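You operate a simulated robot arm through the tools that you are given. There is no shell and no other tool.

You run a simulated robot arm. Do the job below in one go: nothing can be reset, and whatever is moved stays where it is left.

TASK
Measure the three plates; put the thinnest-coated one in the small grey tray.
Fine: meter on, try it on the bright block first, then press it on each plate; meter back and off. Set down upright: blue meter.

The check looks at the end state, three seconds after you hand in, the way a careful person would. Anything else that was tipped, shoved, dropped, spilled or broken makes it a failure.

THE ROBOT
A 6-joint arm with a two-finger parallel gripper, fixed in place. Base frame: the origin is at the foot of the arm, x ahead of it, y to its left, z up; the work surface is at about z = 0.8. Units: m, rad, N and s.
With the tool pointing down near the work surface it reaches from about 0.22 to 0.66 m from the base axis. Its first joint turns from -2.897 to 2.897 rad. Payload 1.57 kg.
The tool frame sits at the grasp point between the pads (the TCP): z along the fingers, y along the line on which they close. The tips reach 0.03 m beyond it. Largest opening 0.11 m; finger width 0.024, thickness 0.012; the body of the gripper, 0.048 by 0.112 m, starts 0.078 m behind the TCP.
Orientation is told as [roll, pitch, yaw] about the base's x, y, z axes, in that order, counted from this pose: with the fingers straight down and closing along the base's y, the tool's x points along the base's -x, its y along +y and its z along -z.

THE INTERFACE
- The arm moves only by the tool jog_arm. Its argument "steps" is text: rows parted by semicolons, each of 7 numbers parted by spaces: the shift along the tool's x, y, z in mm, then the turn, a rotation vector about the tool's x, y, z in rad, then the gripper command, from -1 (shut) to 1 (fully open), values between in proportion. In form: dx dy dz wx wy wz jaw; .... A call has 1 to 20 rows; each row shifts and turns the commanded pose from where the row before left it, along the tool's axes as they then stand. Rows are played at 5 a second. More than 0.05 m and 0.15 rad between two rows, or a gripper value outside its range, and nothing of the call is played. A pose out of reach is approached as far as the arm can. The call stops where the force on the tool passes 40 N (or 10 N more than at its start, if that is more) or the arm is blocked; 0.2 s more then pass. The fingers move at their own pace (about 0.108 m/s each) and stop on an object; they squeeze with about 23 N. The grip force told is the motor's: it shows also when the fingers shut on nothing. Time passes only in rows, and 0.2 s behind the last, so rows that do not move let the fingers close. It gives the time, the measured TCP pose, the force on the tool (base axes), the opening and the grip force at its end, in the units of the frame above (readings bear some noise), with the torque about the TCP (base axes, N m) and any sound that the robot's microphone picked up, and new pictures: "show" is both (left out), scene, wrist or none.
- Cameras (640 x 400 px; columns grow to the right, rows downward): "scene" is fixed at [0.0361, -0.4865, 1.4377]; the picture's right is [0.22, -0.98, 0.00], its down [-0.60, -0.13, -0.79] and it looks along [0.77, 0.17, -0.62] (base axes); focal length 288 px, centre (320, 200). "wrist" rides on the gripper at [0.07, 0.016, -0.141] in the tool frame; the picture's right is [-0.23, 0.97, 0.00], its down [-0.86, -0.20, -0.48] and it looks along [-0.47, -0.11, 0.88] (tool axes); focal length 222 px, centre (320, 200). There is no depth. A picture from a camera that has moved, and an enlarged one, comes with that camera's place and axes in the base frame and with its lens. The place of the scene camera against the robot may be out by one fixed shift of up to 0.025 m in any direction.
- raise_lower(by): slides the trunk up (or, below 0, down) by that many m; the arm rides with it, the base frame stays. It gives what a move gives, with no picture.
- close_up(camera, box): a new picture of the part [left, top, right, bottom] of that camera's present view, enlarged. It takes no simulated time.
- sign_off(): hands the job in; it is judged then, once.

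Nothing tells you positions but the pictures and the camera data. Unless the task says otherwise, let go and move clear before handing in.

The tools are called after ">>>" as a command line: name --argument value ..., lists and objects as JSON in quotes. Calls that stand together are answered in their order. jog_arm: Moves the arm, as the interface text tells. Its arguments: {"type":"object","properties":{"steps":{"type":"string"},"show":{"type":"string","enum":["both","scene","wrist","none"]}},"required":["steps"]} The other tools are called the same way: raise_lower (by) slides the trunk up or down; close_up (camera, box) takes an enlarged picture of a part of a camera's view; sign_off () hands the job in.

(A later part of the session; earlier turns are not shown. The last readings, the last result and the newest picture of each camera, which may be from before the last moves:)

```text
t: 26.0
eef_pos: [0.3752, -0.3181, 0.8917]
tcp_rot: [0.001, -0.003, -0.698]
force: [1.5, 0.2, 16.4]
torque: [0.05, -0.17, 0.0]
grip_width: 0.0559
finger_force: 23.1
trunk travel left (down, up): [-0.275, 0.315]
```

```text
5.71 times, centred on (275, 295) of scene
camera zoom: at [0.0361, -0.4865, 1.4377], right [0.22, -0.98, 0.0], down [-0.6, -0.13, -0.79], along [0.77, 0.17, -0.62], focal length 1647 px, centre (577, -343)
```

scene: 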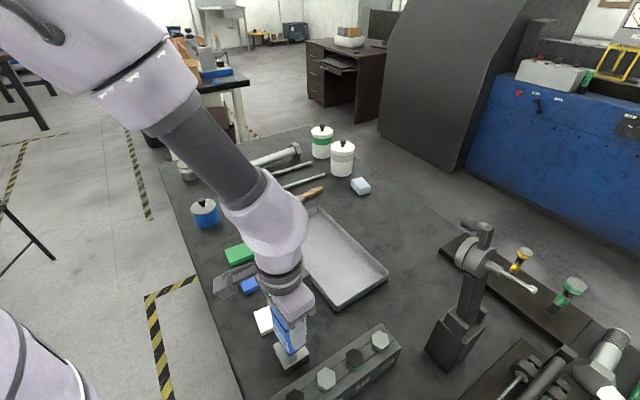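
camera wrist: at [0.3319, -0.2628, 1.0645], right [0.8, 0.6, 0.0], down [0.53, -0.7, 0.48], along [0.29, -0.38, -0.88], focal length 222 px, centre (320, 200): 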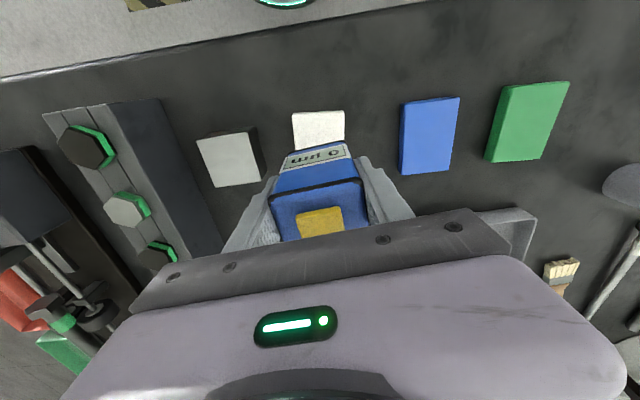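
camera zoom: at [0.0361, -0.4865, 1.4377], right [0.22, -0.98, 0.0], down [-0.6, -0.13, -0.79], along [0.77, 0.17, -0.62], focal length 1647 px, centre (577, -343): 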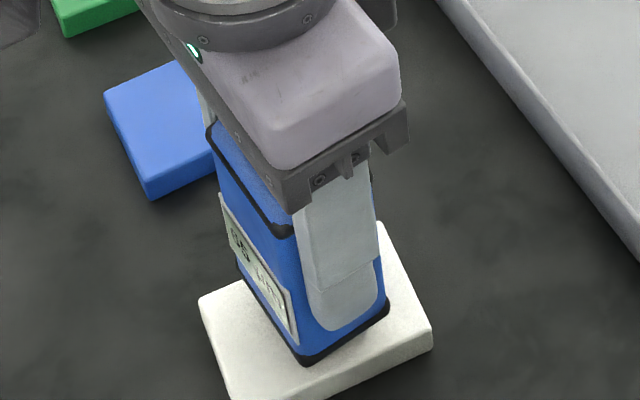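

The white plate reads 65 µm. Next is the blue plate at about (0.4626, −0.238).

>>> jog_arm --steps "0 0 -4 0 0 0 -1;0 0 -11 0 0 0 -1;0 0 -15 0 0 0 -1;-2.8 23.8 0 0 0 0 -1;-2.8 23.8 0 0 0 0 -1;-2.8 23.8 0 0 0 0 -1;-2.8 23.8 0 0 0 0 -1;-2.8 23.8 0 0 0 0 -1;0 0 8 0 0 0 -1;0 0 0 0 0 0 -1" --show "wrist"

>>> close_up --camera "wrist" --box '[240, 100, 400, 220]'

>>> close_up --camera "scene" --box '[210, 230, 310, 330]'

```text
t: 28.2
eef_pos: [0.4636, -0.2374, 0.9132]
tcp_rot: [-0.001, -0.001, -0.698]
force: [-0.4, -0.5, -1.3]
torque: [-0.01, 0.03, 0.02]
grip_width: 0.056
finger_force: 22.7
trunk travel left (down, up): [-0.275, 0.315]
camera wrist: at [0.4202, -0.1801, 1.0553], right [0.8, 0.6, 0.0], down [0.53, -0.7, 0.48], along [0.29, -0.38, -0.88], focal length 222 px, centre (320, 200)
```

wrist: 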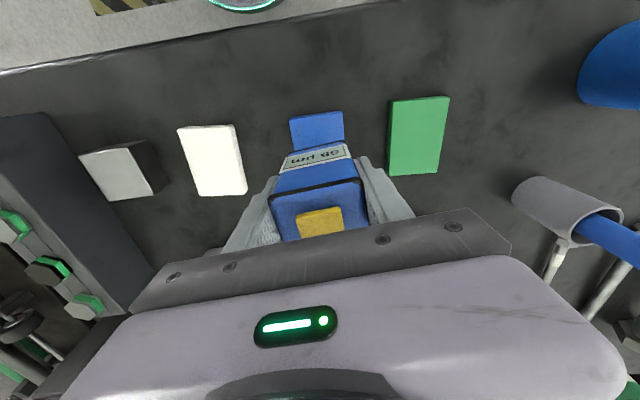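

```text
3.33 times, centred on (320, 160) of wrist
camera zoom: at [0.4202, -0.1801, 1.0553], right [0.8, 0.6, 0.0], down [0.53, -0.7, 0.48], along [0.29, -0.38, -0.88], focal length 740 px, centre (320, 333)
```

zoom: 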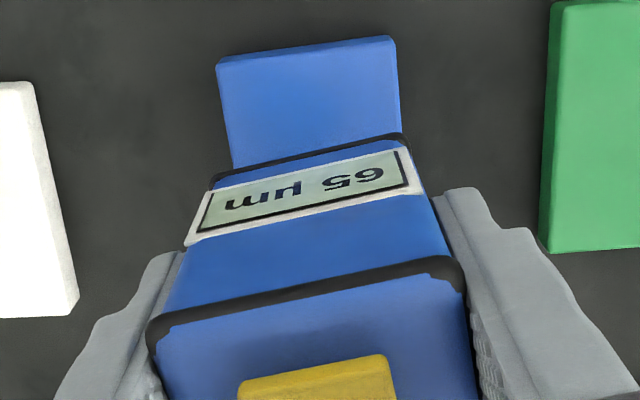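

```text
4.00 times, centred on (260, 280) of scene
camera zoom: at [0.0361, -0.4865, 1.4377], right [0.22, -0.98, 0.0], down [-0.6, -0.13, -0.79], along [0.77, 0.17, -0.62], focal length 1153 px, centre (560, -120)
```

zoom: 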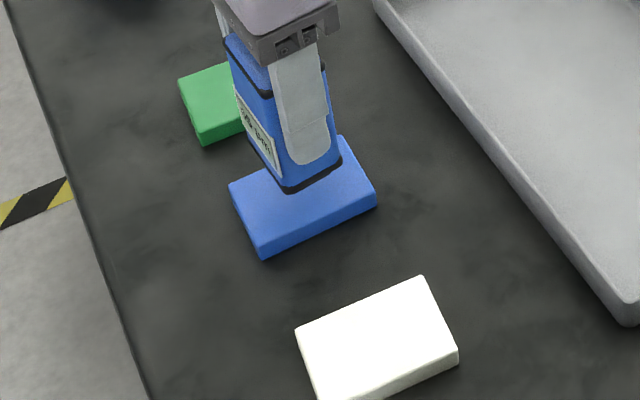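

>>> jog_arm --steps "0 -2 6 0 0 0 -1;0 0 5 0 0 0 -1;0 0 4 0 0 0 -1;0 0 3 0 0 0 -1;0 0 2 0 0 0 -1;0 0 1 0 0 0 -1;0 0 1 0 0 0 -1;0 0 0 0 0 0 -1" --show "none"

>>> close_up --camera "wrist" --box '[285, 135, 350, 176]'

```text
t: 30.0
eef_pos: [0.4611, -0.2383, 0.8916]
tcp_rot: [0.0, -0.003, -0.697]
force: [1.4, -1.7, 17.2]
torque: [-0.18, -0.1, 0.0]
grip_width: 0.0558
finger_force: 23.2
trunk travel left (down, up): [-0.275, 0.315]
```

```text
9.76 times, centred on (318, 156) of wrist
camera zoom: at [0.4172, -0.1816, 1.0336], right [0.8, 0.6, 0.0], down [0.53, -0.7, 0.48], along [0.29, -0.38, -0.88], focal length 2167 px, centre (344, 634)
```

zoom: 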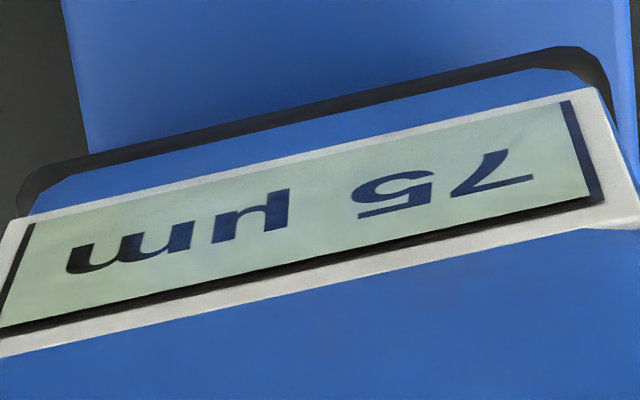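

The blue plate reads 75 µm. Next is the green plate at about (0.536, −0.1625).

>>> jog_arm --steps "0 0 -4 0 0 0 -1;0 0 -11 0 0 0 -1;0 0 -15 0 0 0 -1;-1.6 21.3 0 0 0 0 -1;-1.6 21.3 0 0 0 0 -1;-1.6 21.3 0 0 0 0 -1;-1.6 21.3 0 0 0 0 -1;-1.6 21.3 0 0 0 0 -1;0 0 8 0 0 0 -1;0 0 0 0 0 0 -1" --show "wrist"

>>> close_up --camera "wrist" --box '[240, 100, 400, 220]'

>>> close_up --camera "scene" --box '[190, 190, 300, 300]'

```text
t: 32.2
eef_pos: [0.5359, -0.1619, 0.9126]
tcp_rot: [0.001, 0.002, -0.698]
force: [-0.1, 1.1, -1.7]
torque: [-0.01, 0.03, -0.02]
grip_width: 0.0558
finger_force: 22.3
trunk travel left (down, up): [-0.275, 0.315]
camera wrist: at [0.493, -0.1049, 1.0549], right [0.8, 0.6, 0.0], down [0.53, -0.7, 0.48], along [0.29, -0.38, -0.88], focal length 222 px, centre (320, 200)
```

wrist: 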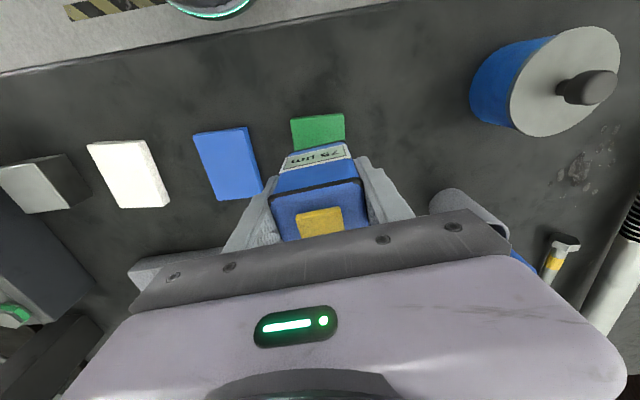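

```text
3.33 times, centred on (320, 160) of wrist
camera zoom: at [0.493, -0.1049, 1.0549], right [0.8, 0.6, 0.0], down [0.53, -0.7, 0.48], along [0.29, -0.38, -0.88], focal length 740 px, centre (320, 333)
```

zoom: 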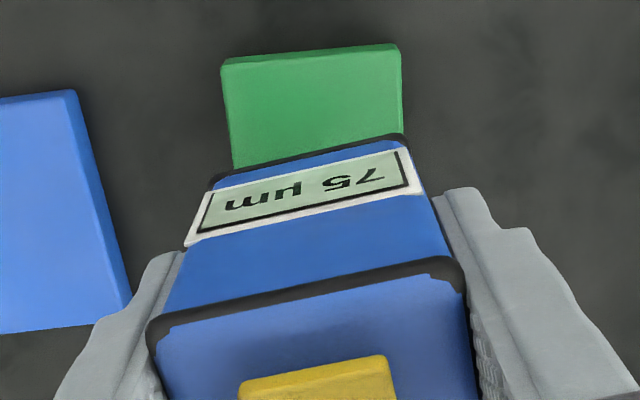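

```text
3.64 times, centred on (245, 245) of scene
camera zoom: at [0.0361, -0.4865, 1.4377], right [0.22, -0.98, 0.0], down [-0.6, -0.13, -0.79], along [0.77, 0.17, -0.62], focal length 1048 px, centre (593, 36)
```

zoom: 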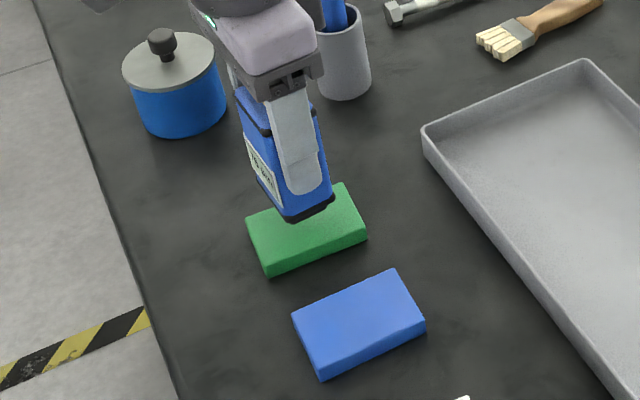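

>>> jog_arm --steps "0 -1 6 0 0 0 -1;0 0 5 0 0 0 -1;0 0 4 0 0 0 -1;0 0 3 0 0 0 -1;0 0 2 0 0 0 -1;0 0 1 0 0 0 -1;0 0 1 0 0 0 -1;0 0 0 0 0 0 -1" --show "none"

>>> close_up --camera "wrist" --box '[285, 135, 350, 176]'

```text
t: 34.0
eef_pos: [0.5352, -0.1635, 0.891]
tcp_rot: [0.0, 0.001, -0.697]
force: [0.5, -0.6, 4.2]
torque: [-0.15, -0.06, 0.0]
grip_width: 0.0556
finger_force: 23.0
trunk travel left (down, up): [-0.275, 0.315]
```

```text
9.76 times, centred on (318, 156) of wrist
camera zoom: at [0.4913, -0.1064, 1.0338], right [0.8, 0.6, 0.0], down [0.53, -0.7, 0.48], along [0.29, -0.38, -0.88], focal length 2167 px, centre (344, 634)
```

zoom: 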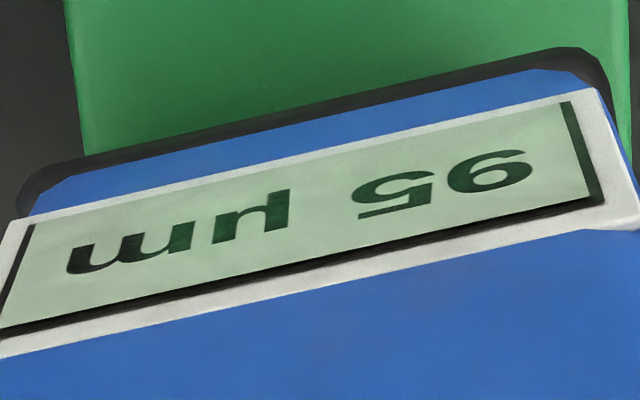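

The green plate appears to read 95 µm at only 4 N. I'll press slightly more firmly to confirm the reading.

>>> jog_arm --steps "0 0 1 0 0 0 -1;0 0 0.5 0 0 0 -1;0 0 0 0 0 0 -1" --show "none"

>>> close_up --camera "wrist" --box '[285, 135, 350, 176]'

```text
t: 34.8
eef_pos: [0.5338, -0.1629, 0.8905]
tcp_rot: [0.001, -0.002, -0.697]
force: [0.7, -0.5, 18.5]
torque: [-0.12, -0.02, -0.05]
grip_width: 0.0556
finger_force: 22.5
trunk travel left (down, up): [-0.275, 0.315]
```

```text
9.76 times, centred on (318, 156) of wrist
camera zoom: at [0.4909, -0.1064, 1.0327], right [0.8, 0.6, 0.0], down [0.53, -0.7, 0.48], along [0.29, -0.38, -0.88], focal length 2167 px, centre (344, 634)
```

zoom: 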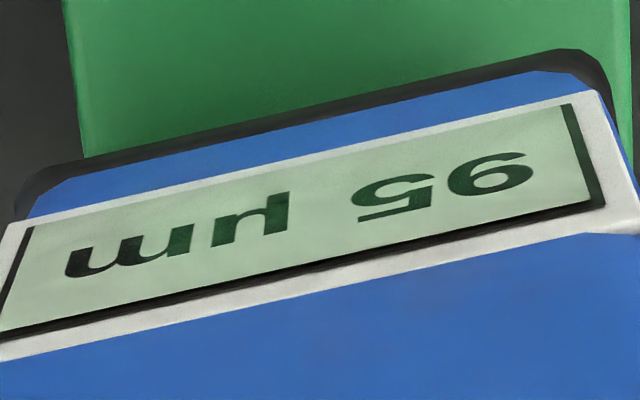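

Readings: white 65 µm, blue 75 µm, green 95 µm, so white is the thinnest. I'll return the meter to its original spot first.

>>> jog_arm --steps "0 0 -5 0 0 0 -1;0 0 -15 0 0 0 -1;0 0 -20 0 0 0 -1;-1.9 22.6 0 0 0 0 -1;-1.9 22.6 0 0 0 0 -1;-1.9 22.6 0 0 0 0 -1;-1.9 22.6 0 0 0 0 -1;0 0 15 0 0 0 -1;0 0 15 0 0 0 -1;0 0 0 0 0 0 -1"

>>> close_up --camera "scene" --box '[180, 160, 290, 270]'

>>> close_up --camera "wrist" --box '[240, 100, 400, 220]'

```text
t: 37.0
eef_pos: [0.5994, -0.0984, 0.9002]
tcp_rot: [0.0, -0.001, -0.696]
force: [0.6, 0.7, -1.0]
torque: [-0.02, 0.02, -0.04]
grip_width: 0.056
finger_force: 22.9
trunk travel left (down, up): [-0.275, 0.315]
camera wrist: at [0.5557, -0.0411, 1.0419], right [0.8, 0.6, 0.0], down [0.53, -0.7, 0.48], along [0.29, -0.38, -0.88], focal length 222 px, centre (320, 200)
```

scene: 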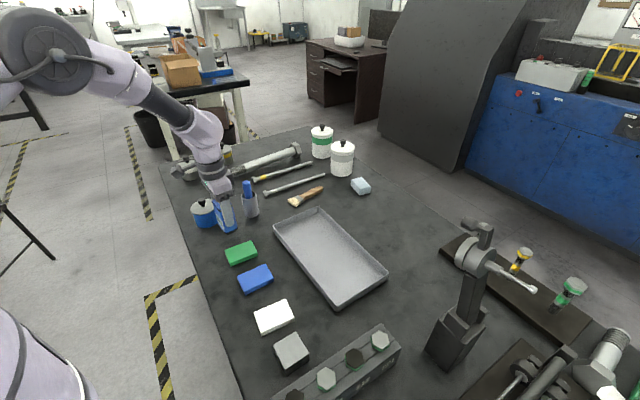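
wrist: 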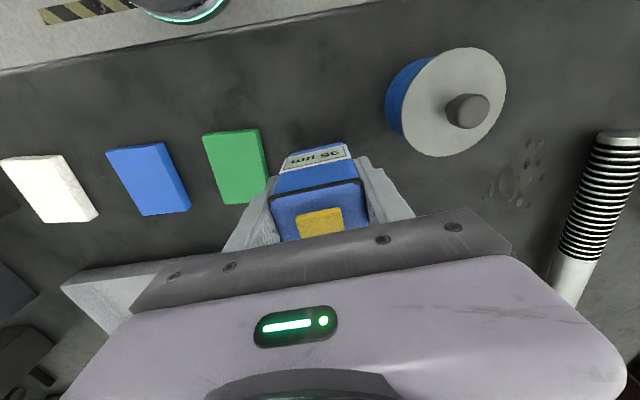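

```text
3.64 times, centred on (235, 215) of scene
camera zoom: at [0.0361, -0.4865, 1.4377], right [0.22, -0.98, 0.0], down [-0.6, -0.13, -0.79], along [0.77, 0.17, -0.62], focal length 1048 px, centre (629, 146)
```

zoom: 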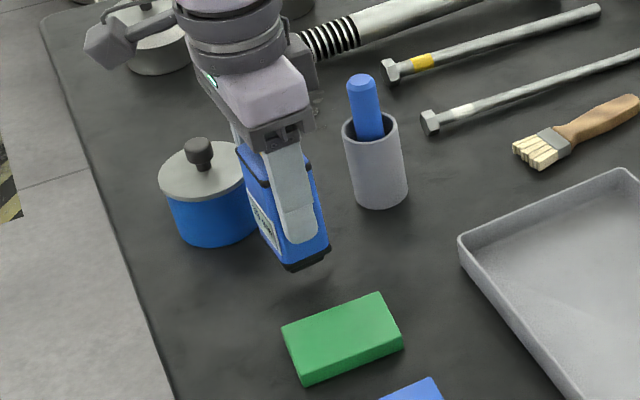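

```text
3.33 times, centred on (320, 160) of wrist
camera zoom: at [0.5557, -0.0411, 1.0419], right [0.8, 0.6, 0.0], down [0.53, -0.7, 0.48], along [0.29, -0.38, -0.88], focal length 740 px, centre (320, 333)
```

zoom: 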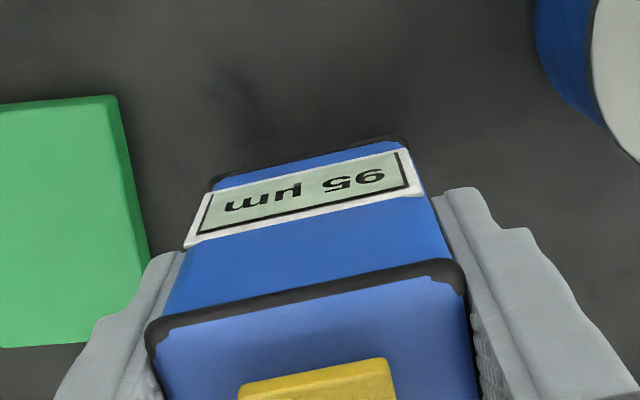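

Now I'll lower the meter gently until it touches the table.

>>> jog_arm --steps "0 0 10 0 0 0 -1;0 0 6 0 0 0 -1;0 0 3 0 0 0 -1;0 0 1 0 0 0 -1;0 0 0 0 0 0 -1" --show "none"

```text
t: 38.2
eef_pos: [0.5994, -0.0977, 0.8785]
tcp_rot: [0.0, 0.0, -0.698]
force: [0.5, 0.7, -1.7]
torque: [0.01, 0.01, 0.03]
grip_width: 0.0559
finger_force: 23.2
trunk travel left (down, up): [-0.275, 0.315]
```

>>> jog_arm --steps "0 0 1 0 0 0 -1;0 0 1 0 0 0 -1;0 0 0 0 0 0 -1" --show "none"

```text
t: 39.0
eef_pos: [0.5999, -0.099, 0.8761]
tcp_rot: [0.002, -0.001, -0.698]
force: [0.3, 0.1, -1.4]
torque: [-0.03, -0.01, -0.02]
grip_width: 0.0556
finger_force: 22.8
trunk travel left (down, up): [-0.275, 0.315]
```

>>> jog_arm --steps "0 0 0.7 0 0 0 -1;0 0 0.7 0 0 0 -1;0 0 0 0 0 0 -1" --show "none"

```text
t: 39.8
eef_pos: [0.5987, -0.0984, 0.8755]
tcp_rot: [0.0, -0.001, -0.697]
force: [0.6, 0.1, -2.2]
torque: [0.01, 0.0, -0.03]
grip_width: 0.0557
finger_force: 22.7
trunk travel left (down, up): [-0.275, 0.315]
```

>>> jog_arm --steps "0 0 0.7 0 0 0 -1;0 0 0.7 0 0 0 -1;0 0 0 0 0 0 -1" --show "none"

>>> close_up --camera "scene" --box '[180, 170, 270, 260]'

```text
t: 40.6
eef_pos: [0.5995, -0.0987, 0.8748]
tcp_rot: [0.0, 0.0, -0.698]
force: [-1.5, 0.9, 4.1]
torque: [-0.07, 0.03, -0.01]
grip_width: 0.0557
finger_force: 23.0
trunk travel left (down, up): [-0.275, 0.315]
```

```text
4.44 times, centred on (225, 215) of scene
camera zoom: at [0.0361, -0.4865, 1.4377], right [0.22, -0.98, 0.0], down [-0.6, -0.13, -0.79], along [0.77, 0.17, -0.62], focal length 1281 px, centre (742, 133)
```

zoom: 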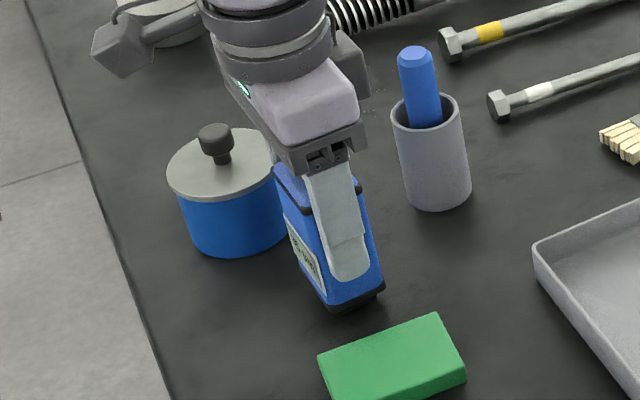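

The meter is standing on the table with light contact. I'll release it, rise straight up and check that it stays put.

>>> jog_arm --steps "0 0 0 0 0 0 0.2;0 0 0 0 0 0 0.36;0 0 0 0 0 0 0.36;0 0 -8 0 0 0 0.36;0 0 -15 0 0 0 0.36;0 0 -20 0 0 0 0.36;0 0 -20 0 0 0 0.36;0 0 -20 0 0 0 0.36;0 0 -20 0 0 0 0.36;0 0 0 0 0 0 -1;0 0 0 0 0 0 -1;0 0 0 0 0 0 -1;0 0 0 0 0 0 -1"

>>> close_up --camera "wrist" --box '[240, 80, 400, 200]'

>>> close_up --camera "scene" --box '[180, 150, 290, 260]'

```text
t: 43.4
eef_pos: [0.599, -0.0979, 0.9772]
tcp_rot: [0.0, 0.0, -0.698]
force: [-0.1, 0.1, -0.1]
torque: [0.01, -0.03, -0.03]
grip_width: 0.0
finger_force: 21.5
trunk travel left (down, up): [-0.275, 0.315]
camera wrist: at [0.5561, -0.0409, 1.1201], right [0.8, 0.6, 0.0], down [0.53, -0.7, 0.48], along [0.29, -0.38, -0.88], focal length 222 px, centre (320, 200)
```

scene: 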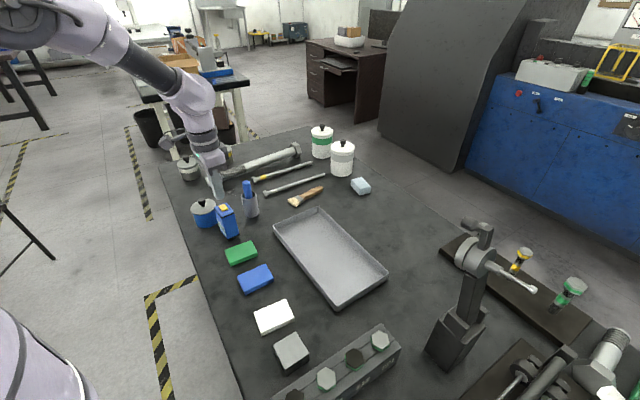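
wrist: 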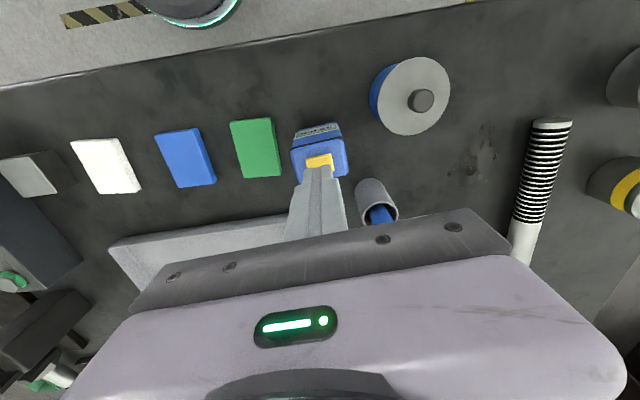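

```text
3.33 times, centred on (320, 140) of wrist
camera zoom: at [0.5561, -0.0409, 1.1201], right [0.8, 0.6, 0.0], down [0.53, -0.7, 0.48], along [0.29, -0.38, -0.88], focal length 740 px, centre (320, 400)
```

zoom: 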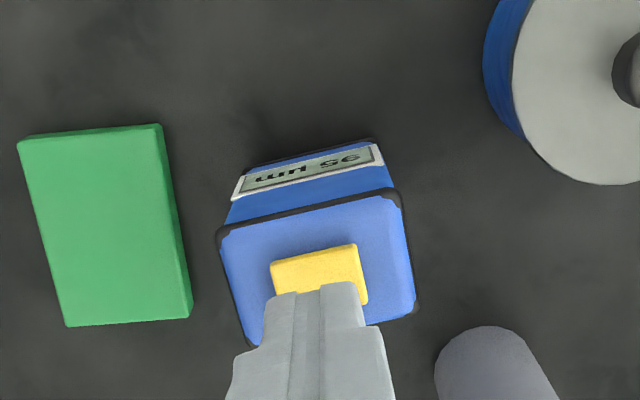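

```text
3.64 times, centred on (235, 205) of scene
camera zoom: at [0.0361, -0.4865, 1.4377], right [0.22, -0.98, 0.0], down [-0.6, -0.13, -0.79], along [0.77, 0.17, -0.62], focal length 1048 px, centre (629, 182)
```

zoom: 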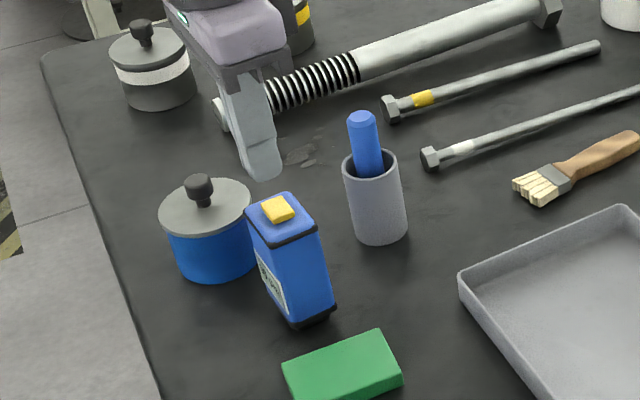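

The meter stands upright at its place with the tips centred on the button. I'll press it to switch the meter off.

>>> jog_arm --steps "0 0 15 0 0 0 -1;0 0 10 0 0 0 -1;0 0 5 0 0 0 -1;0 0 2 0 0 0 -1;0 0 1 0 0 0 -1;0 0 1 0 0 0 -1;0 0 1 0 0 0 -1" --show "none"

>>> close_up --camera "wrist" --box '[270, 100, 370, 200]'

```text
t: 45.0
eef_pos: [0.5999, -0.0986, 0.9429]
tcp_rot: [0.0, 0.001, -0.699]
force: [0.0, -0.1, 1.0]
torque: [0.03, -0.01, -0.04]
grip_width: 0.0001
finger_force: 20.7
trunk travel left (down, up): [-0.275, 0.315]
```

```text
4.00 times, centred on (320, 150) of wrist
camera zoom: at [0.5566, -0.0417, 1.0848], right [0.8, 0.6, 0.0], down [0.53, -0.7, 0.48], along [0.29, -0.38, -0.88], focal length 888 px, centre (320, 400)
```

zoom: 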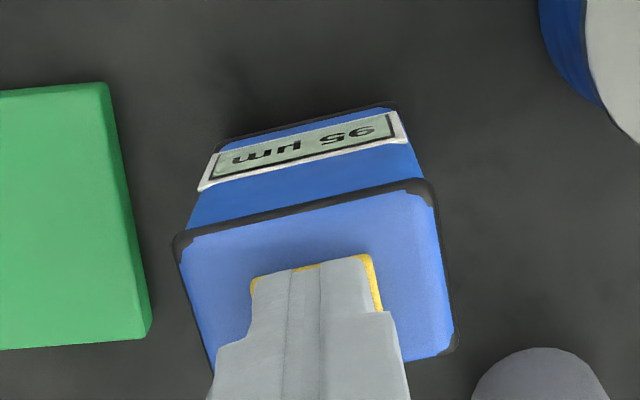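

>>> jog_arm --steps "0 0 1 0 0 0 -1;0 0 0.5 0 0 0 -1" --show "none"

>>> close_up --camera "wrist" --box '[270, 100, 370, 200]'

```text
t: 45.6
eef_pos: [0.5996, -0.0992, 0.9406]
tcp_rot: [-0.001, -0.001, -0.698]
force: [0.9, 0.0, 2.1]
torque: [-0.04, -0.07, 0.01]
grip_width: 0.0
finger_force: 21.2
trunk travel left (down, up): [-0.275, 0.315]
heard: click
```

```text
4.00 times, centred on (320, 150) of wrist
camera zoom: at [0.5564, -0.0415, 1.0832], right [0.8, 0.6, 0.0], down [0.53, -0.7, 0.48], along [0.29, -0.38, -0.88], focal length 888 px, centre (320, 400)
```

zoom: 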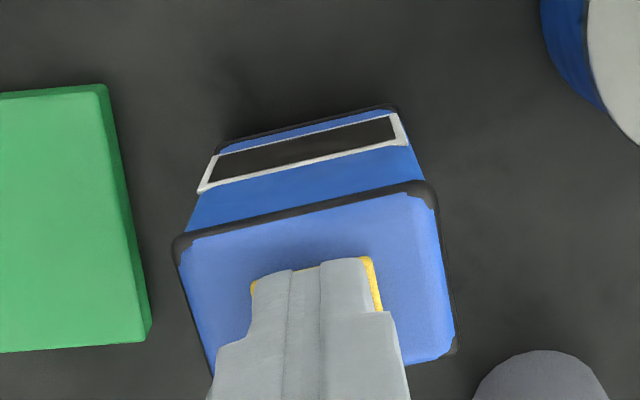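

Click heard and the display is dark, so the meter is off and back in place. I'll rise and move to a vantage point over the white plate and the tray.

>>> jog_arm --steps "0 0 -20 0 0 0 -1;0 0 -20 0 0 0 -1;0 0 -20 0 0 0 -1;0 0 -20 0 0 0 -1;5 -33 -17 0 0 0 -1;5 -33 -17 0 0 0 -1;5 -33 -17 0 0 0 -1;5 -33 -17 0 0 0 -1;5 -33 -17 0 0 0 -1;5 -33 -17 0 0 0 -1;0 0 0 0 0 0 -1;0 0 0 0 0 0 -1"

>>> close_up --camera "wrist" --box '[160, 80, 480, 280]'

>>> close_up --camera "scene" --box '[230, 200, 400, 320]'

```text
t: 48.2
eef_pos: [0.4478, -0.2286, 1.1232]
tcp_rot: [0.001, 0.002, -0.698]
force: [0.6, 0.4, 0.1]
torque: [-0.01, -0.03, -0.03]
grip_width: 0.0
finger_force: 21.0
trunk travel left (down, up): [-0.275, 0.315]
camera wrist: at [0.4048, -0.172, 1.2645], right [0.8, 0.6, 0.0], down [0.53, -0.7, 0.48], along [0.29, -0.38, -0.88], focal length 222 px, centre (320, 200)
```

scene: 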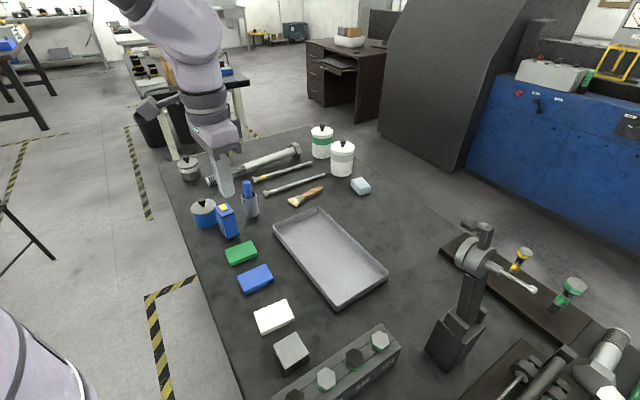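
wrist: 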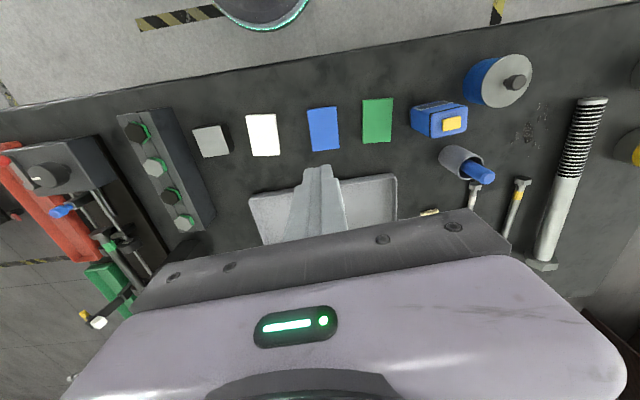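

```text
2.00 times, centred on (320, 180) of wrist
camera zoom: at [0.4048, -0.172, 1.2645], right [0.8, 0.6, 0.0], down [0.53, -0.7, 0.48], along [0.29, -0.38, -0.88], focal length 444 px, centre (320, 240)
```

zoom: 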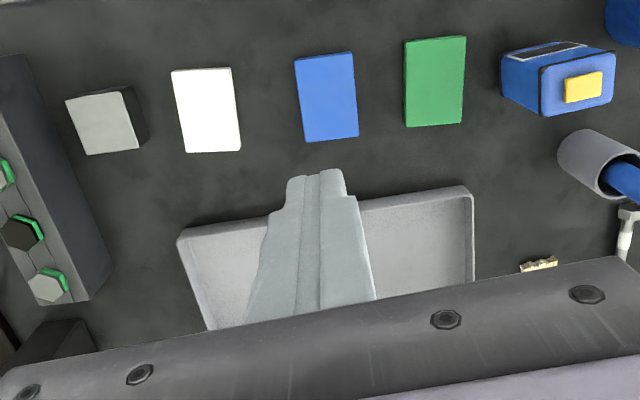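

```text
3.33 times, centred on (315, 260) of scene
camera zoom: at [0.0361, -0.4865, 1.4377], right [0.22, -0.98, 0.0], down [-0.6, -0.13, -0.79], along [0.77, 0.17, -0.62], focal length 961 px, centre (337, 0)
```

zoom: 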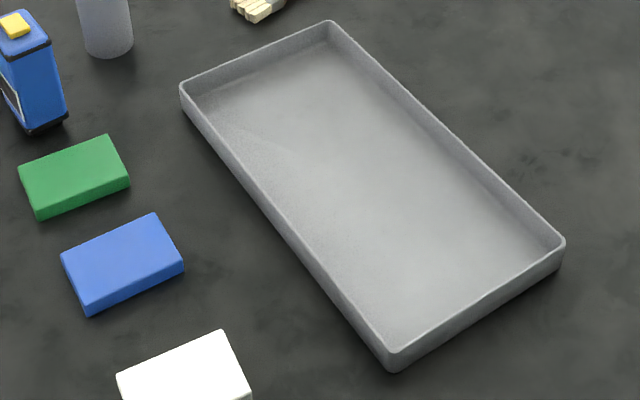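

The tray's near rim runs from (0.420, −0.454) to (0.635, −0.218). The white plate is at (0.374, −0.3195), about 58 × 82 mm. Before picking it up I'll check whether the arm can reach far enough over the tray.

>>> jog_arm --steps "0 0 0 0 0 0.042 -1;-23.8 -16.6 25 0 0 0 -1;-23.8 -16.6 25 0 0 0 -1;-23.8 -16.6 25 0 0 0 -1;-23.8 -16.6 25 0 0 0 -1;-23.8 -16.6 25 0 0 0 -1;-23.8 -16.6 25 0 0 0 -1;-23.8 -16.6 25 0 0 0 -1;-23.8 -16.6 25 0 0 0 -1;0 0 0 0 0 0 -1;0 0 0 0 0 0 -1"

```text
t: 50.6
eef_pos: [0.4972, -0.4545, 0.9231]
tcp_rot: [-0.001, -0.002, -0.741]
force: [0.8, 0.4, 0.2]
torque: [0.02, 0.0, 0.01]
grip_width: 0.0002
finger_force: 20.9
out of reach, approached as far as the arm can: row 9
trunk travel left (down, up): [-0.275, 0.315]
camera wrist: at [0.4564, -0.3964, 1.0658], right [0.82, 0.57, 0.0], down [0.5, -0.72, 0.48], along [0.27, -0.39, -0.88], focal length 222 px, centre (320, 200)
```

scene: 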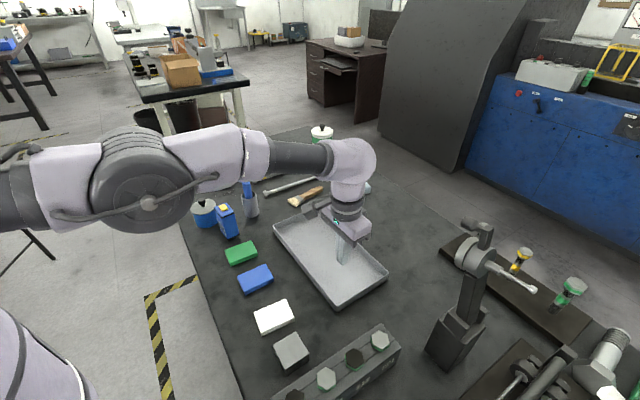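
wrist: 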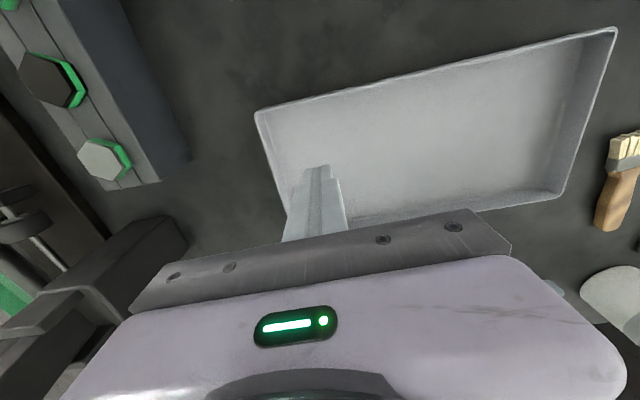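

The arm reaches about 0.673 m at z 0.92, and lowering the trunk should help at lower heights. Now I'll rise and go over the white plate, with the tool yawed to −51° and the jaws open.

>>> jog_arm --steps "0 0 -20 0 0 0 -1;0 0 -20 0 0 0 -1;0 0 -20 0 0 0 -1;38.3 3.4 0 0 0 0 0.45;38.3 3.4 0 0 0 0 0.45;38.3 3.4 0 0 0 0 0.45;38.3 3.4 0 0 0 0 0.45;38.3 3.4 0 0 0 0 0.45;0 0 0 0 0 0.149 0.45;0 0 0 0 0 0 0.45;0 0 0 0 0 0 0.45"

>>> close_up --camera "wrist" --box '[220, 80, 420, 230]'

```text
t: 53.0
eef_pos: [0.3673, -0.3113, 0.9848]
tcp_rot: [0.0, 0.001, -0.889]
force: [-0.6, -0.4, 0.1]
torque: [0.0, 0.03, 0.0]
grip_width: 0.0797
finger_force: 0.0
trunk travel left (down, up): [-0.275, 0.315]
camera wrist: at [0.3356, -0.2472, 1.1265], right [0.9, 0.44, 0.0], down [0.38, -0.79, 0.48], along [0.21, -0.43, -0.88], focal length 222 px, centre (320, 200)
```

scene: 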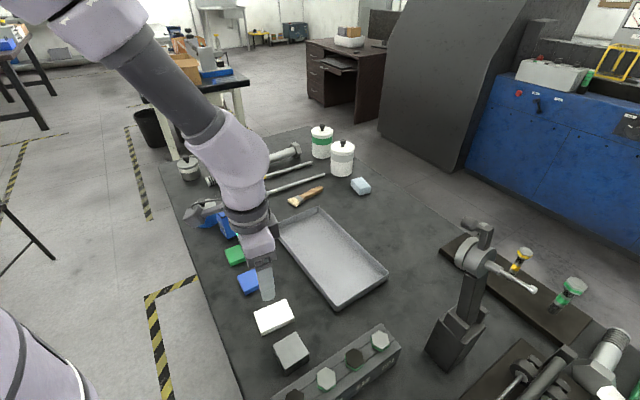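
wrist: 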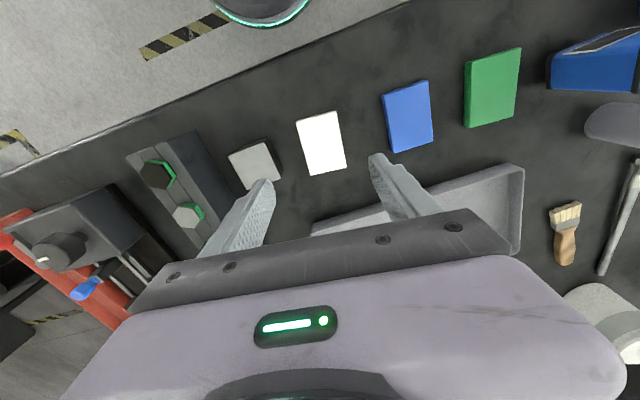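

```text
2.67 times, centred on (320, 155) of wrist
camera zoom: at [0.3356, -0.2472, 1.1265], right [0.9, 0.44, 0.0], down [0.38, -0.79, 0.48], along [0.21, -0.43, -0.88], focal length 592 px, centre (320, 320)
```

zoom: 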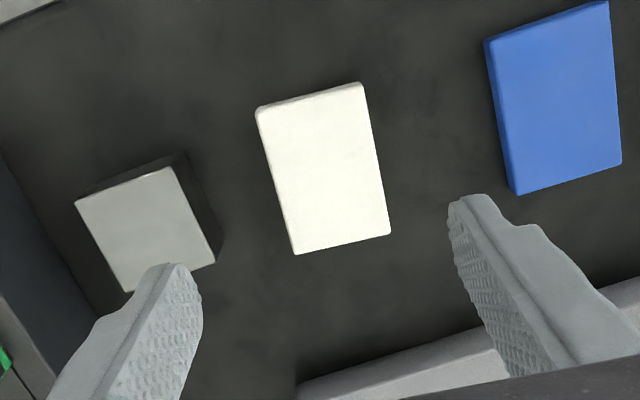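

The plate's corners confirm its centre at (0.374, −0.320) and the yaw matches. The jaws straddle it, so I'll descend.

>>> jog_arm --steps "-3 0 20 0 0 0 0.45;0 0 25 0 0 0 0.45;0 0 25 0 0 0 0.45;0 0 25 0 0 0 0.45;0 0 20 0 0 0 0.45;0 0 15 0 0 0 0.45;0 0 8 0 0 0 0.45;0 0 0 0 0 0 0.45"

>>> close_up --camera "scene" --box '[220, 270, 330, 370]'

>>> close_up --camera "wrist" --box '[240, 100, 400, 220]'

```text
t: 54.8
eef_pos: [0.3682, -0.3144, 0.8452]
tcp_rot: [0.0, -0.001, -0.889]
force: [0.6, 0.4, 0.8]
torque: [0.01, 0.0, 0.0]
grip_width: 0.0797
finger_force: 0.0
trunk travel left (down, up): [-0.275, 0.315]
camera wrist: at [0.3372, -0.2503, 0.9872], right [0.9, 0.44, 0.0], down [0.38, -0.79, 0.48], along [0.21, -0.43, -0.88], focal length 222 px, centre (320, 200)
```

scene: 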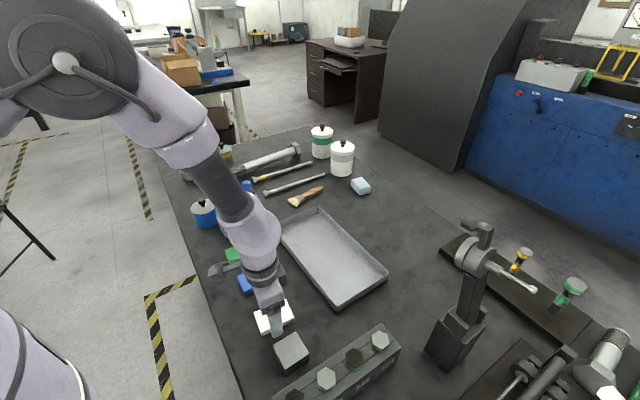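
wrist: 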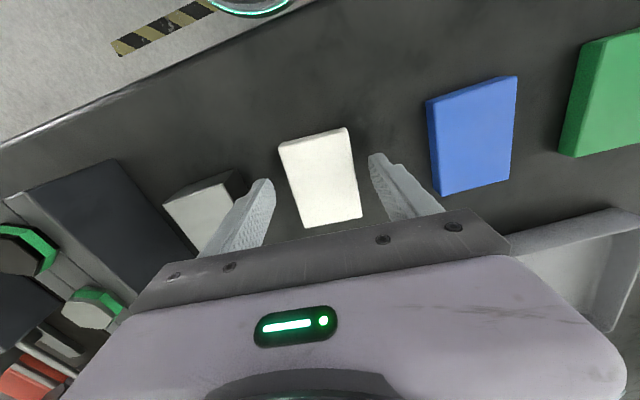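

```text
4.00 times, centred on (275, 320) of scene
camera zoom: at [0.0361, -0.4865, 1.4377], right [0.22, -0.98, 0.0], down [-0.6, -0.13, -0.79], along [0.77, 0.17, -0.62], focal length 1153 px, centre (500, -280)
```

zoom: 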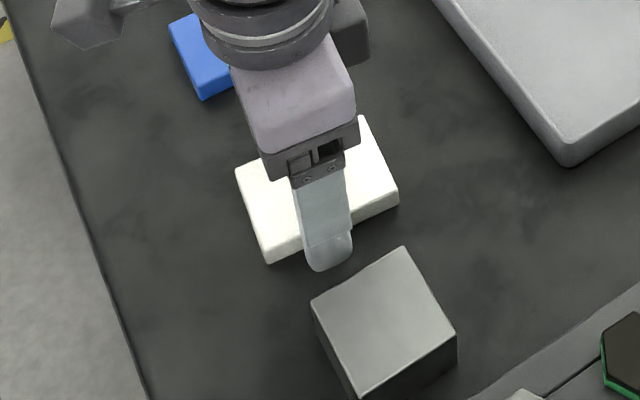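

```text
3.33 times, centred on (320, 160) of wrist
camera zoom: at [0.3372, -0.2503, 0.9872], right [0.9, 0.44, 0.0], down [0.38, -0.79, 0.48], along [0.21, -0.43, -0.88], focal length 740 px, centre (320, 333)
```

zoom: 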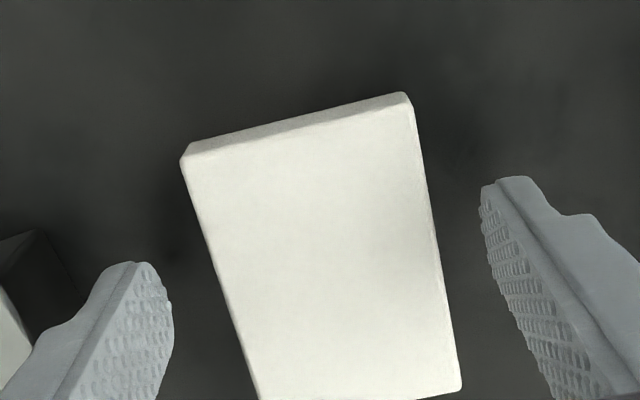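

The fingers are well placed either side. I'll go the last 10 mm, then close gently on the plate.

>>> jog_arm --steps "0 0 4 0 0 0 0.45;0 0 3 0 0 0 0.45;0 0 2 0 0 0 0.45;0 0 1 0 0 0 0.45;0 0 0 0 0 0 0.25;0 0 0 0 0 0 0;0 0 0 0 0 0 -1;0 0 0 0 0 0 -1;0 0 0 0 0 0 -1" --show "wrist"

```text
t: 56.8
eef_pos: [0.3696, -0.3142, 0.8359]
tcp_rot: [0.0, 0.0, -0.888]
force: [1.9, -0.4, 1.6]
torque: [-0.1, -0.12, 0.1]
grip_width: 0.0554
finger_force: 23.0
trunk travel left (down, up): [-0.275, 0.315]
camera wrist: at [0.3373, -0.2501, 0.9778], right [0.9, 0.44, 0.0], down [0.38, -0.79, 0.48], along [0.21, -0.43, -0.88], focal length 222 px, centre (320, 200)
```

wrist: 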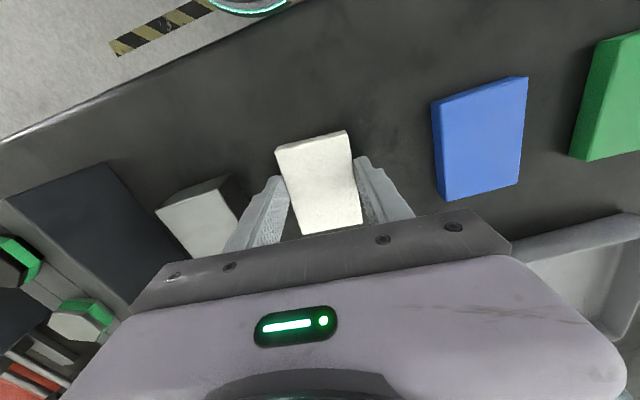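

Gripped at 0.0554 m. I'll lift straight up and check that the plate stays level.

>>> jog_arm --steps "0 0 -3 0 0 0 -1;0 0 -7 0 0 0 -1;0 0 -15 0 0 0 -1;0 0 -20 0 0 0 -1;0 0 -25 0 0 0 -1;0 0 -25 0 0 0 -1;0 0 0 0 0 0 -1"

>>> close_up --camera "scene" --box '[220, 240, 330, 360]'

```text
t: 58.4
eef_pos: [0.3688, -0.3145, 0.9315]
tcp_rot: [0.001, 0.001, -0.889]
force: [0.6, 0.0, 0.0]
torque: [0.0, -0.03, 0.01]
grip_width: 0.0
finger_force: 21.2
trunk travel left (down, up): [-0.275, 0.315]
camera wrist: at [0.3377, -0.2503, 1.0733], right [0.9, 0.44, 0.0], down [0.38, -0.79, 0.48], along [0.21, -0.43, -0.88], focal length 222 px, centre (320, 200)
```

scene: 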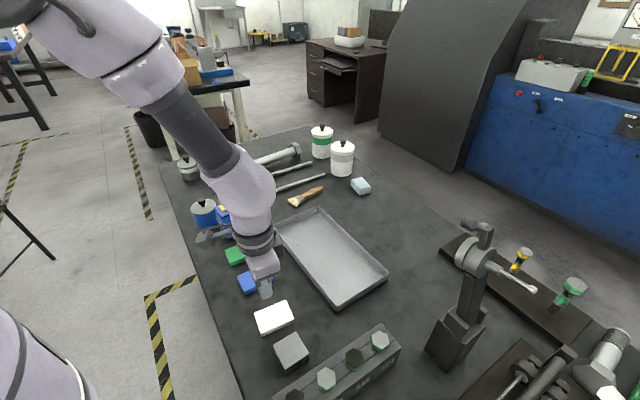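
wrist: 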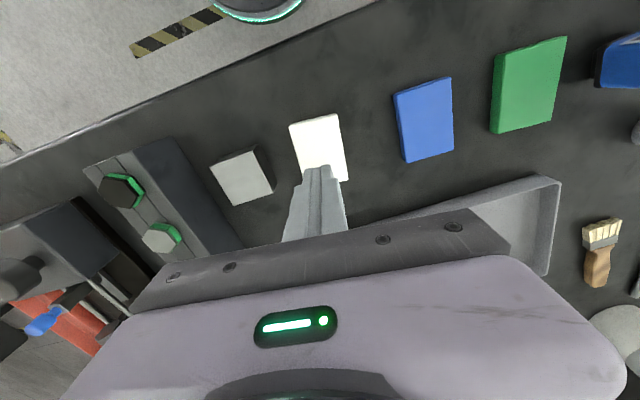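

```text
3.33 times, centred on (275, 300) of scene
camera zoom: at [0.0361, -0.4865, 1.4377], right [0.22, -0.98, 0.0], down [-0.6, -0.13, -0.79], along [0.77, 0.17, -0.62], focal length 961 px, centre (470, -133)
```

zoom: 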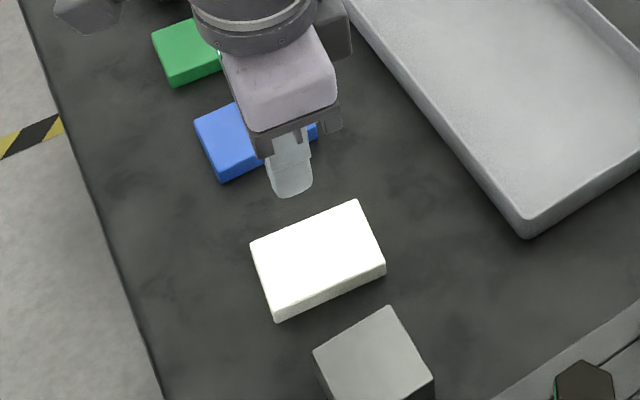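

The plate slipped out because only the rounded tips held it, and it is lying flat again. I'll reopen and re-measure it before taking a deeper, centred grip.

>>> jog_arm --steps "0 0 0 0 0 0 0.45;0 0 0 0 0 0 0.45;0 0 0 0 0 0 0.45" --show "none"

>>> close_up --camera "wrist" --box '[220, 80, 420, 230]'

```text
t: 59.2
eef_pos: [0.3688, -0.3143, 0.9308]
tcp_rot: [0.001, -0.002, -0.89]
force: [0.8, 0.4, 0.1]
torque: [-0.02, -0.01, -0.01]
grip_width: 0.0796
finger_force: 0.1
trunk travel left (down, up): [-0.275, 0.315]
```

```text
2.67 times, centred on (320, 155) of wrist
camera zoom: at [0.3377, -0.2502, 1.0731], right [0.9, 0.44, 0.0], down [0.38, -0.79, 0.48], along [0.21, -0.43, -0.88], focal length 592 px, centre (320, 320)
```

zoom: 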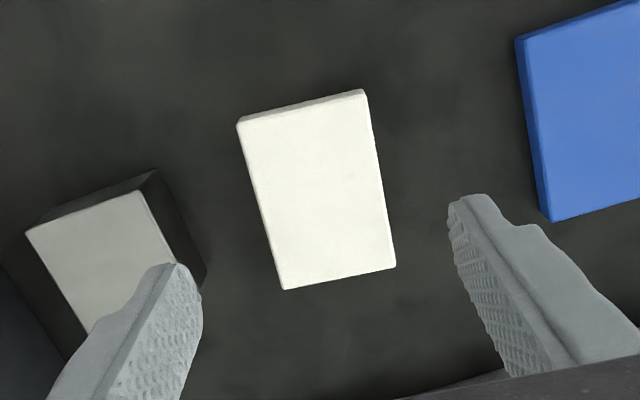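

The plate barely moved (centre (0.373, −0.3215)). I'll regrip at the centre and deeper, feeling for the table.

>>> jog_arm --steps "-6 -1.5 20 0 0 0 0.45;0 0 20 0 0 0 0.45;0 0 20 0 0 0 0.45;0 0 20 0 0 0 0.45;0 0 10 0 0 0 0.45;0 0 5 0 0 0 0.45;0 0 1 0 0 0 0.45;0 0 1 0 0 0 0.45;0 0 0 0 0 0 0.45" --show "none"

```text
t: 61.2
eef_pos: [0.3718, -0.32, 0.834]
tcp_rot: [0.0, 0.002, -0.89]
force: [-0.3, 0.3, -0.3]
torque: [-0.03, 0.01, -0.05]
grip_width: 0.0798
finger_force: 0.1
trunk travel left (down, up): [-0.275, 0.315]
```

>>> jog_arm --steps "0 0 1 0 0 0 0.45;0 0 1 0 0 0 0.45;0 0 0 0 0 0 0.45" --show "none"

```text
t: 62.0
eef_pos: [0.3715, -0.3205, 0.8318]
tcp_rot: [0.0, 0.001, -0.891]
force: [0.8, 0.0, -0.3]
torque: [0.01, -0.02, -0.01]
grip_width: 0.0796
finger_force: 0.0
trunk travel left (down, up): [-0.275, 0.315]
```

>>> jog_arm --steps "0 0 0.7 0 0 0 0.45;0 0 0.7 0 0 0 0.45;0 0 0 0 0 0 0.45" --show "none"

```text
t: 62.8
eef_pos: [0.3698, -0.3203, 0.8313]
tcp_rot: [0.0, 0.001, -0.891]
force: [-0.4, 0.9, -0.4]
torque: [-0.01, 0.0, -0.01]
grip_width: 0.08
finger_force: 0.0
trunk travel left (down, up): [-0.275, 0.315]
```

The tips are just above the table. I'll close, let it settle, and lift slowly.

>>> jog_arm --steps "0 0 0 0 0 0 0.2;0 0 0 0 0 0 0;0 0 0 0 0 0 -1;0 0 0 0 0 0 -1;0 0 0 0 0 0 -1;0 0 -2 0 0 0 -1;0 0 -3 0 0 0 -1;0 0 0 0 0 0 -1" --show "wrist"

>>> close_up --camera "scene" --box '[220, 270, 330, 370]'

```text
t: 64.6
eef_pos: [0.3708, -0.3203, 0.8364]
tcp_rot: [0.0, 0.0, -0.89]
force: [-0.5, -0.3, -3.8]
torque: [-0.03, 0.03, -0.03]
grip_width: 0.0555
finger_force: 23.1
trunk travel left (down, up): [-0.275, 0.315]
camera wrist: at [0.3394, -0.2558, 0.9774], right [0.9, 0.44, 0.0], down [0.38, -0.79, 0.48], along [0.21, -0.43, -0.88], focal length 222 px, centre (320, 200)
```

wrist: 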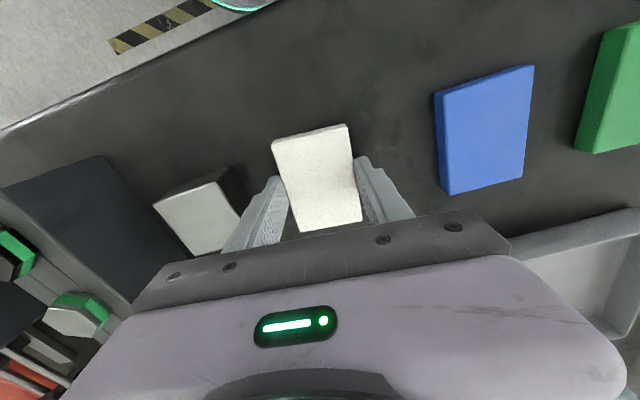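

```text
4.00 times, centred on (275, 320) of scene
camera zoom: at [0.0361, -0.4865, 1.4377], right [0.22, -0.98, 0.0], down [-0.6, -0.13, -0.79], along [0.77, 0.17, -0.62], focal length 1153 px, centre (500, -280)
```

zoom: 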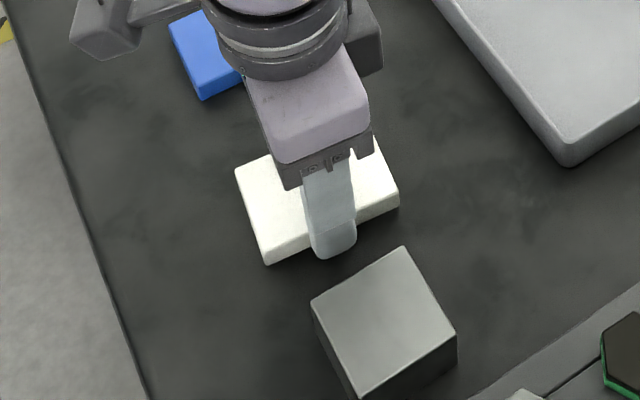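

The force shows about 4 N of plate weight, so it is being carried. I'll continue lifting gently.

>>> jog_arm --steps "0 0 -4 0 0 0 -1;0 0 -5 0 0 0 -1;0 0 -6 0 0 0 -1;0 0 0 0 0 0 -1;0 0 0 0 0 0 -1" --show "wrist"

>>> close_up --camera "scene" --box '[220, 270, 330, 370]'

>>> close_up --camera "wrist" --box '[240, 100, 400, 220]'

```text
t: 65.8
eef_pos: [0.3714, -0.3195, 0.8509]
tcp_rot: [0.0, 0.0, -0.89]
force: [0.0, -0.6, -3.5]
torque: [0.0, 0.01, 0.01]
grip_width: 0.0558
finger_force: 23.3
trunk travel left (down, up): [-0.275, 0.315]
camera wrist: at [0.3394, -0.2555, 0.9927], right [0.9, 0.44, 0.0], down [0.38, -0.79, 0.48], along [0.21, -0.43, -0.88], focal length 222 px, centre (320, 200)
```

wrist: 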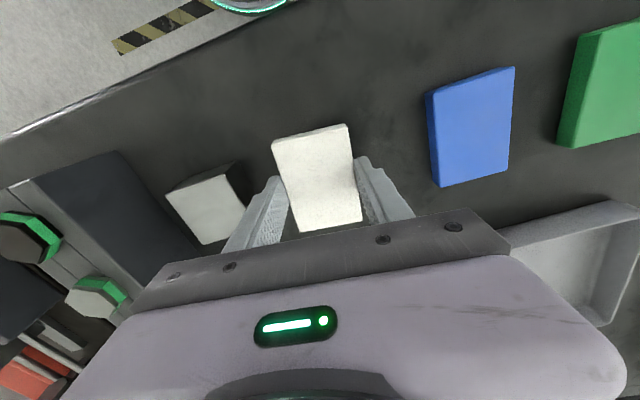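

```text
4.00 times, centred on (275, 320) of scene
camera zoom: at [0.0361, -0.4865, 1.4377], right [0.22, -0.98, 0.0], down [-0.6, -0.13, -0.79], along [0.77, 0.17, -0.62], focal length 1153 px, centre (500, -280)
```

zoom: 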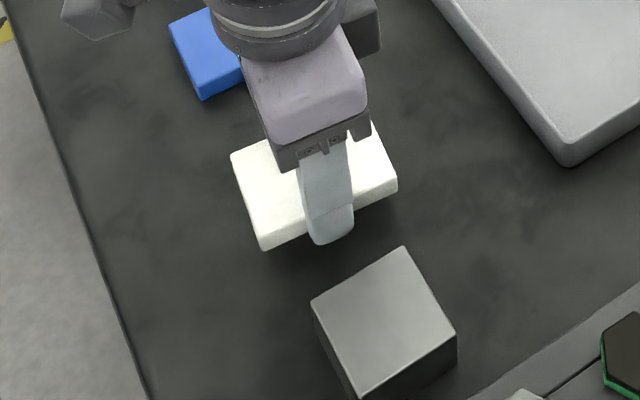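

```text
3.33 times, centred on (320, 160) of wrist
camera zoom: at [0.3394, -0.2555, 0.9927], right [0.9, 0.44, 0.0], down [0.38, -0.79, 0.48], along [0.21, -0.43, -0.88], focal length 740 px, centre (320, 333)
```

zoom: 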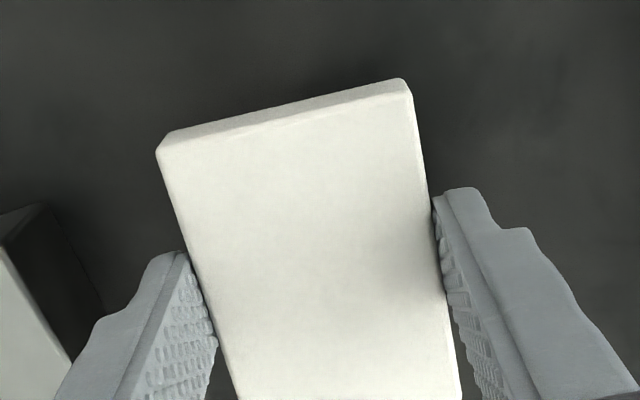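

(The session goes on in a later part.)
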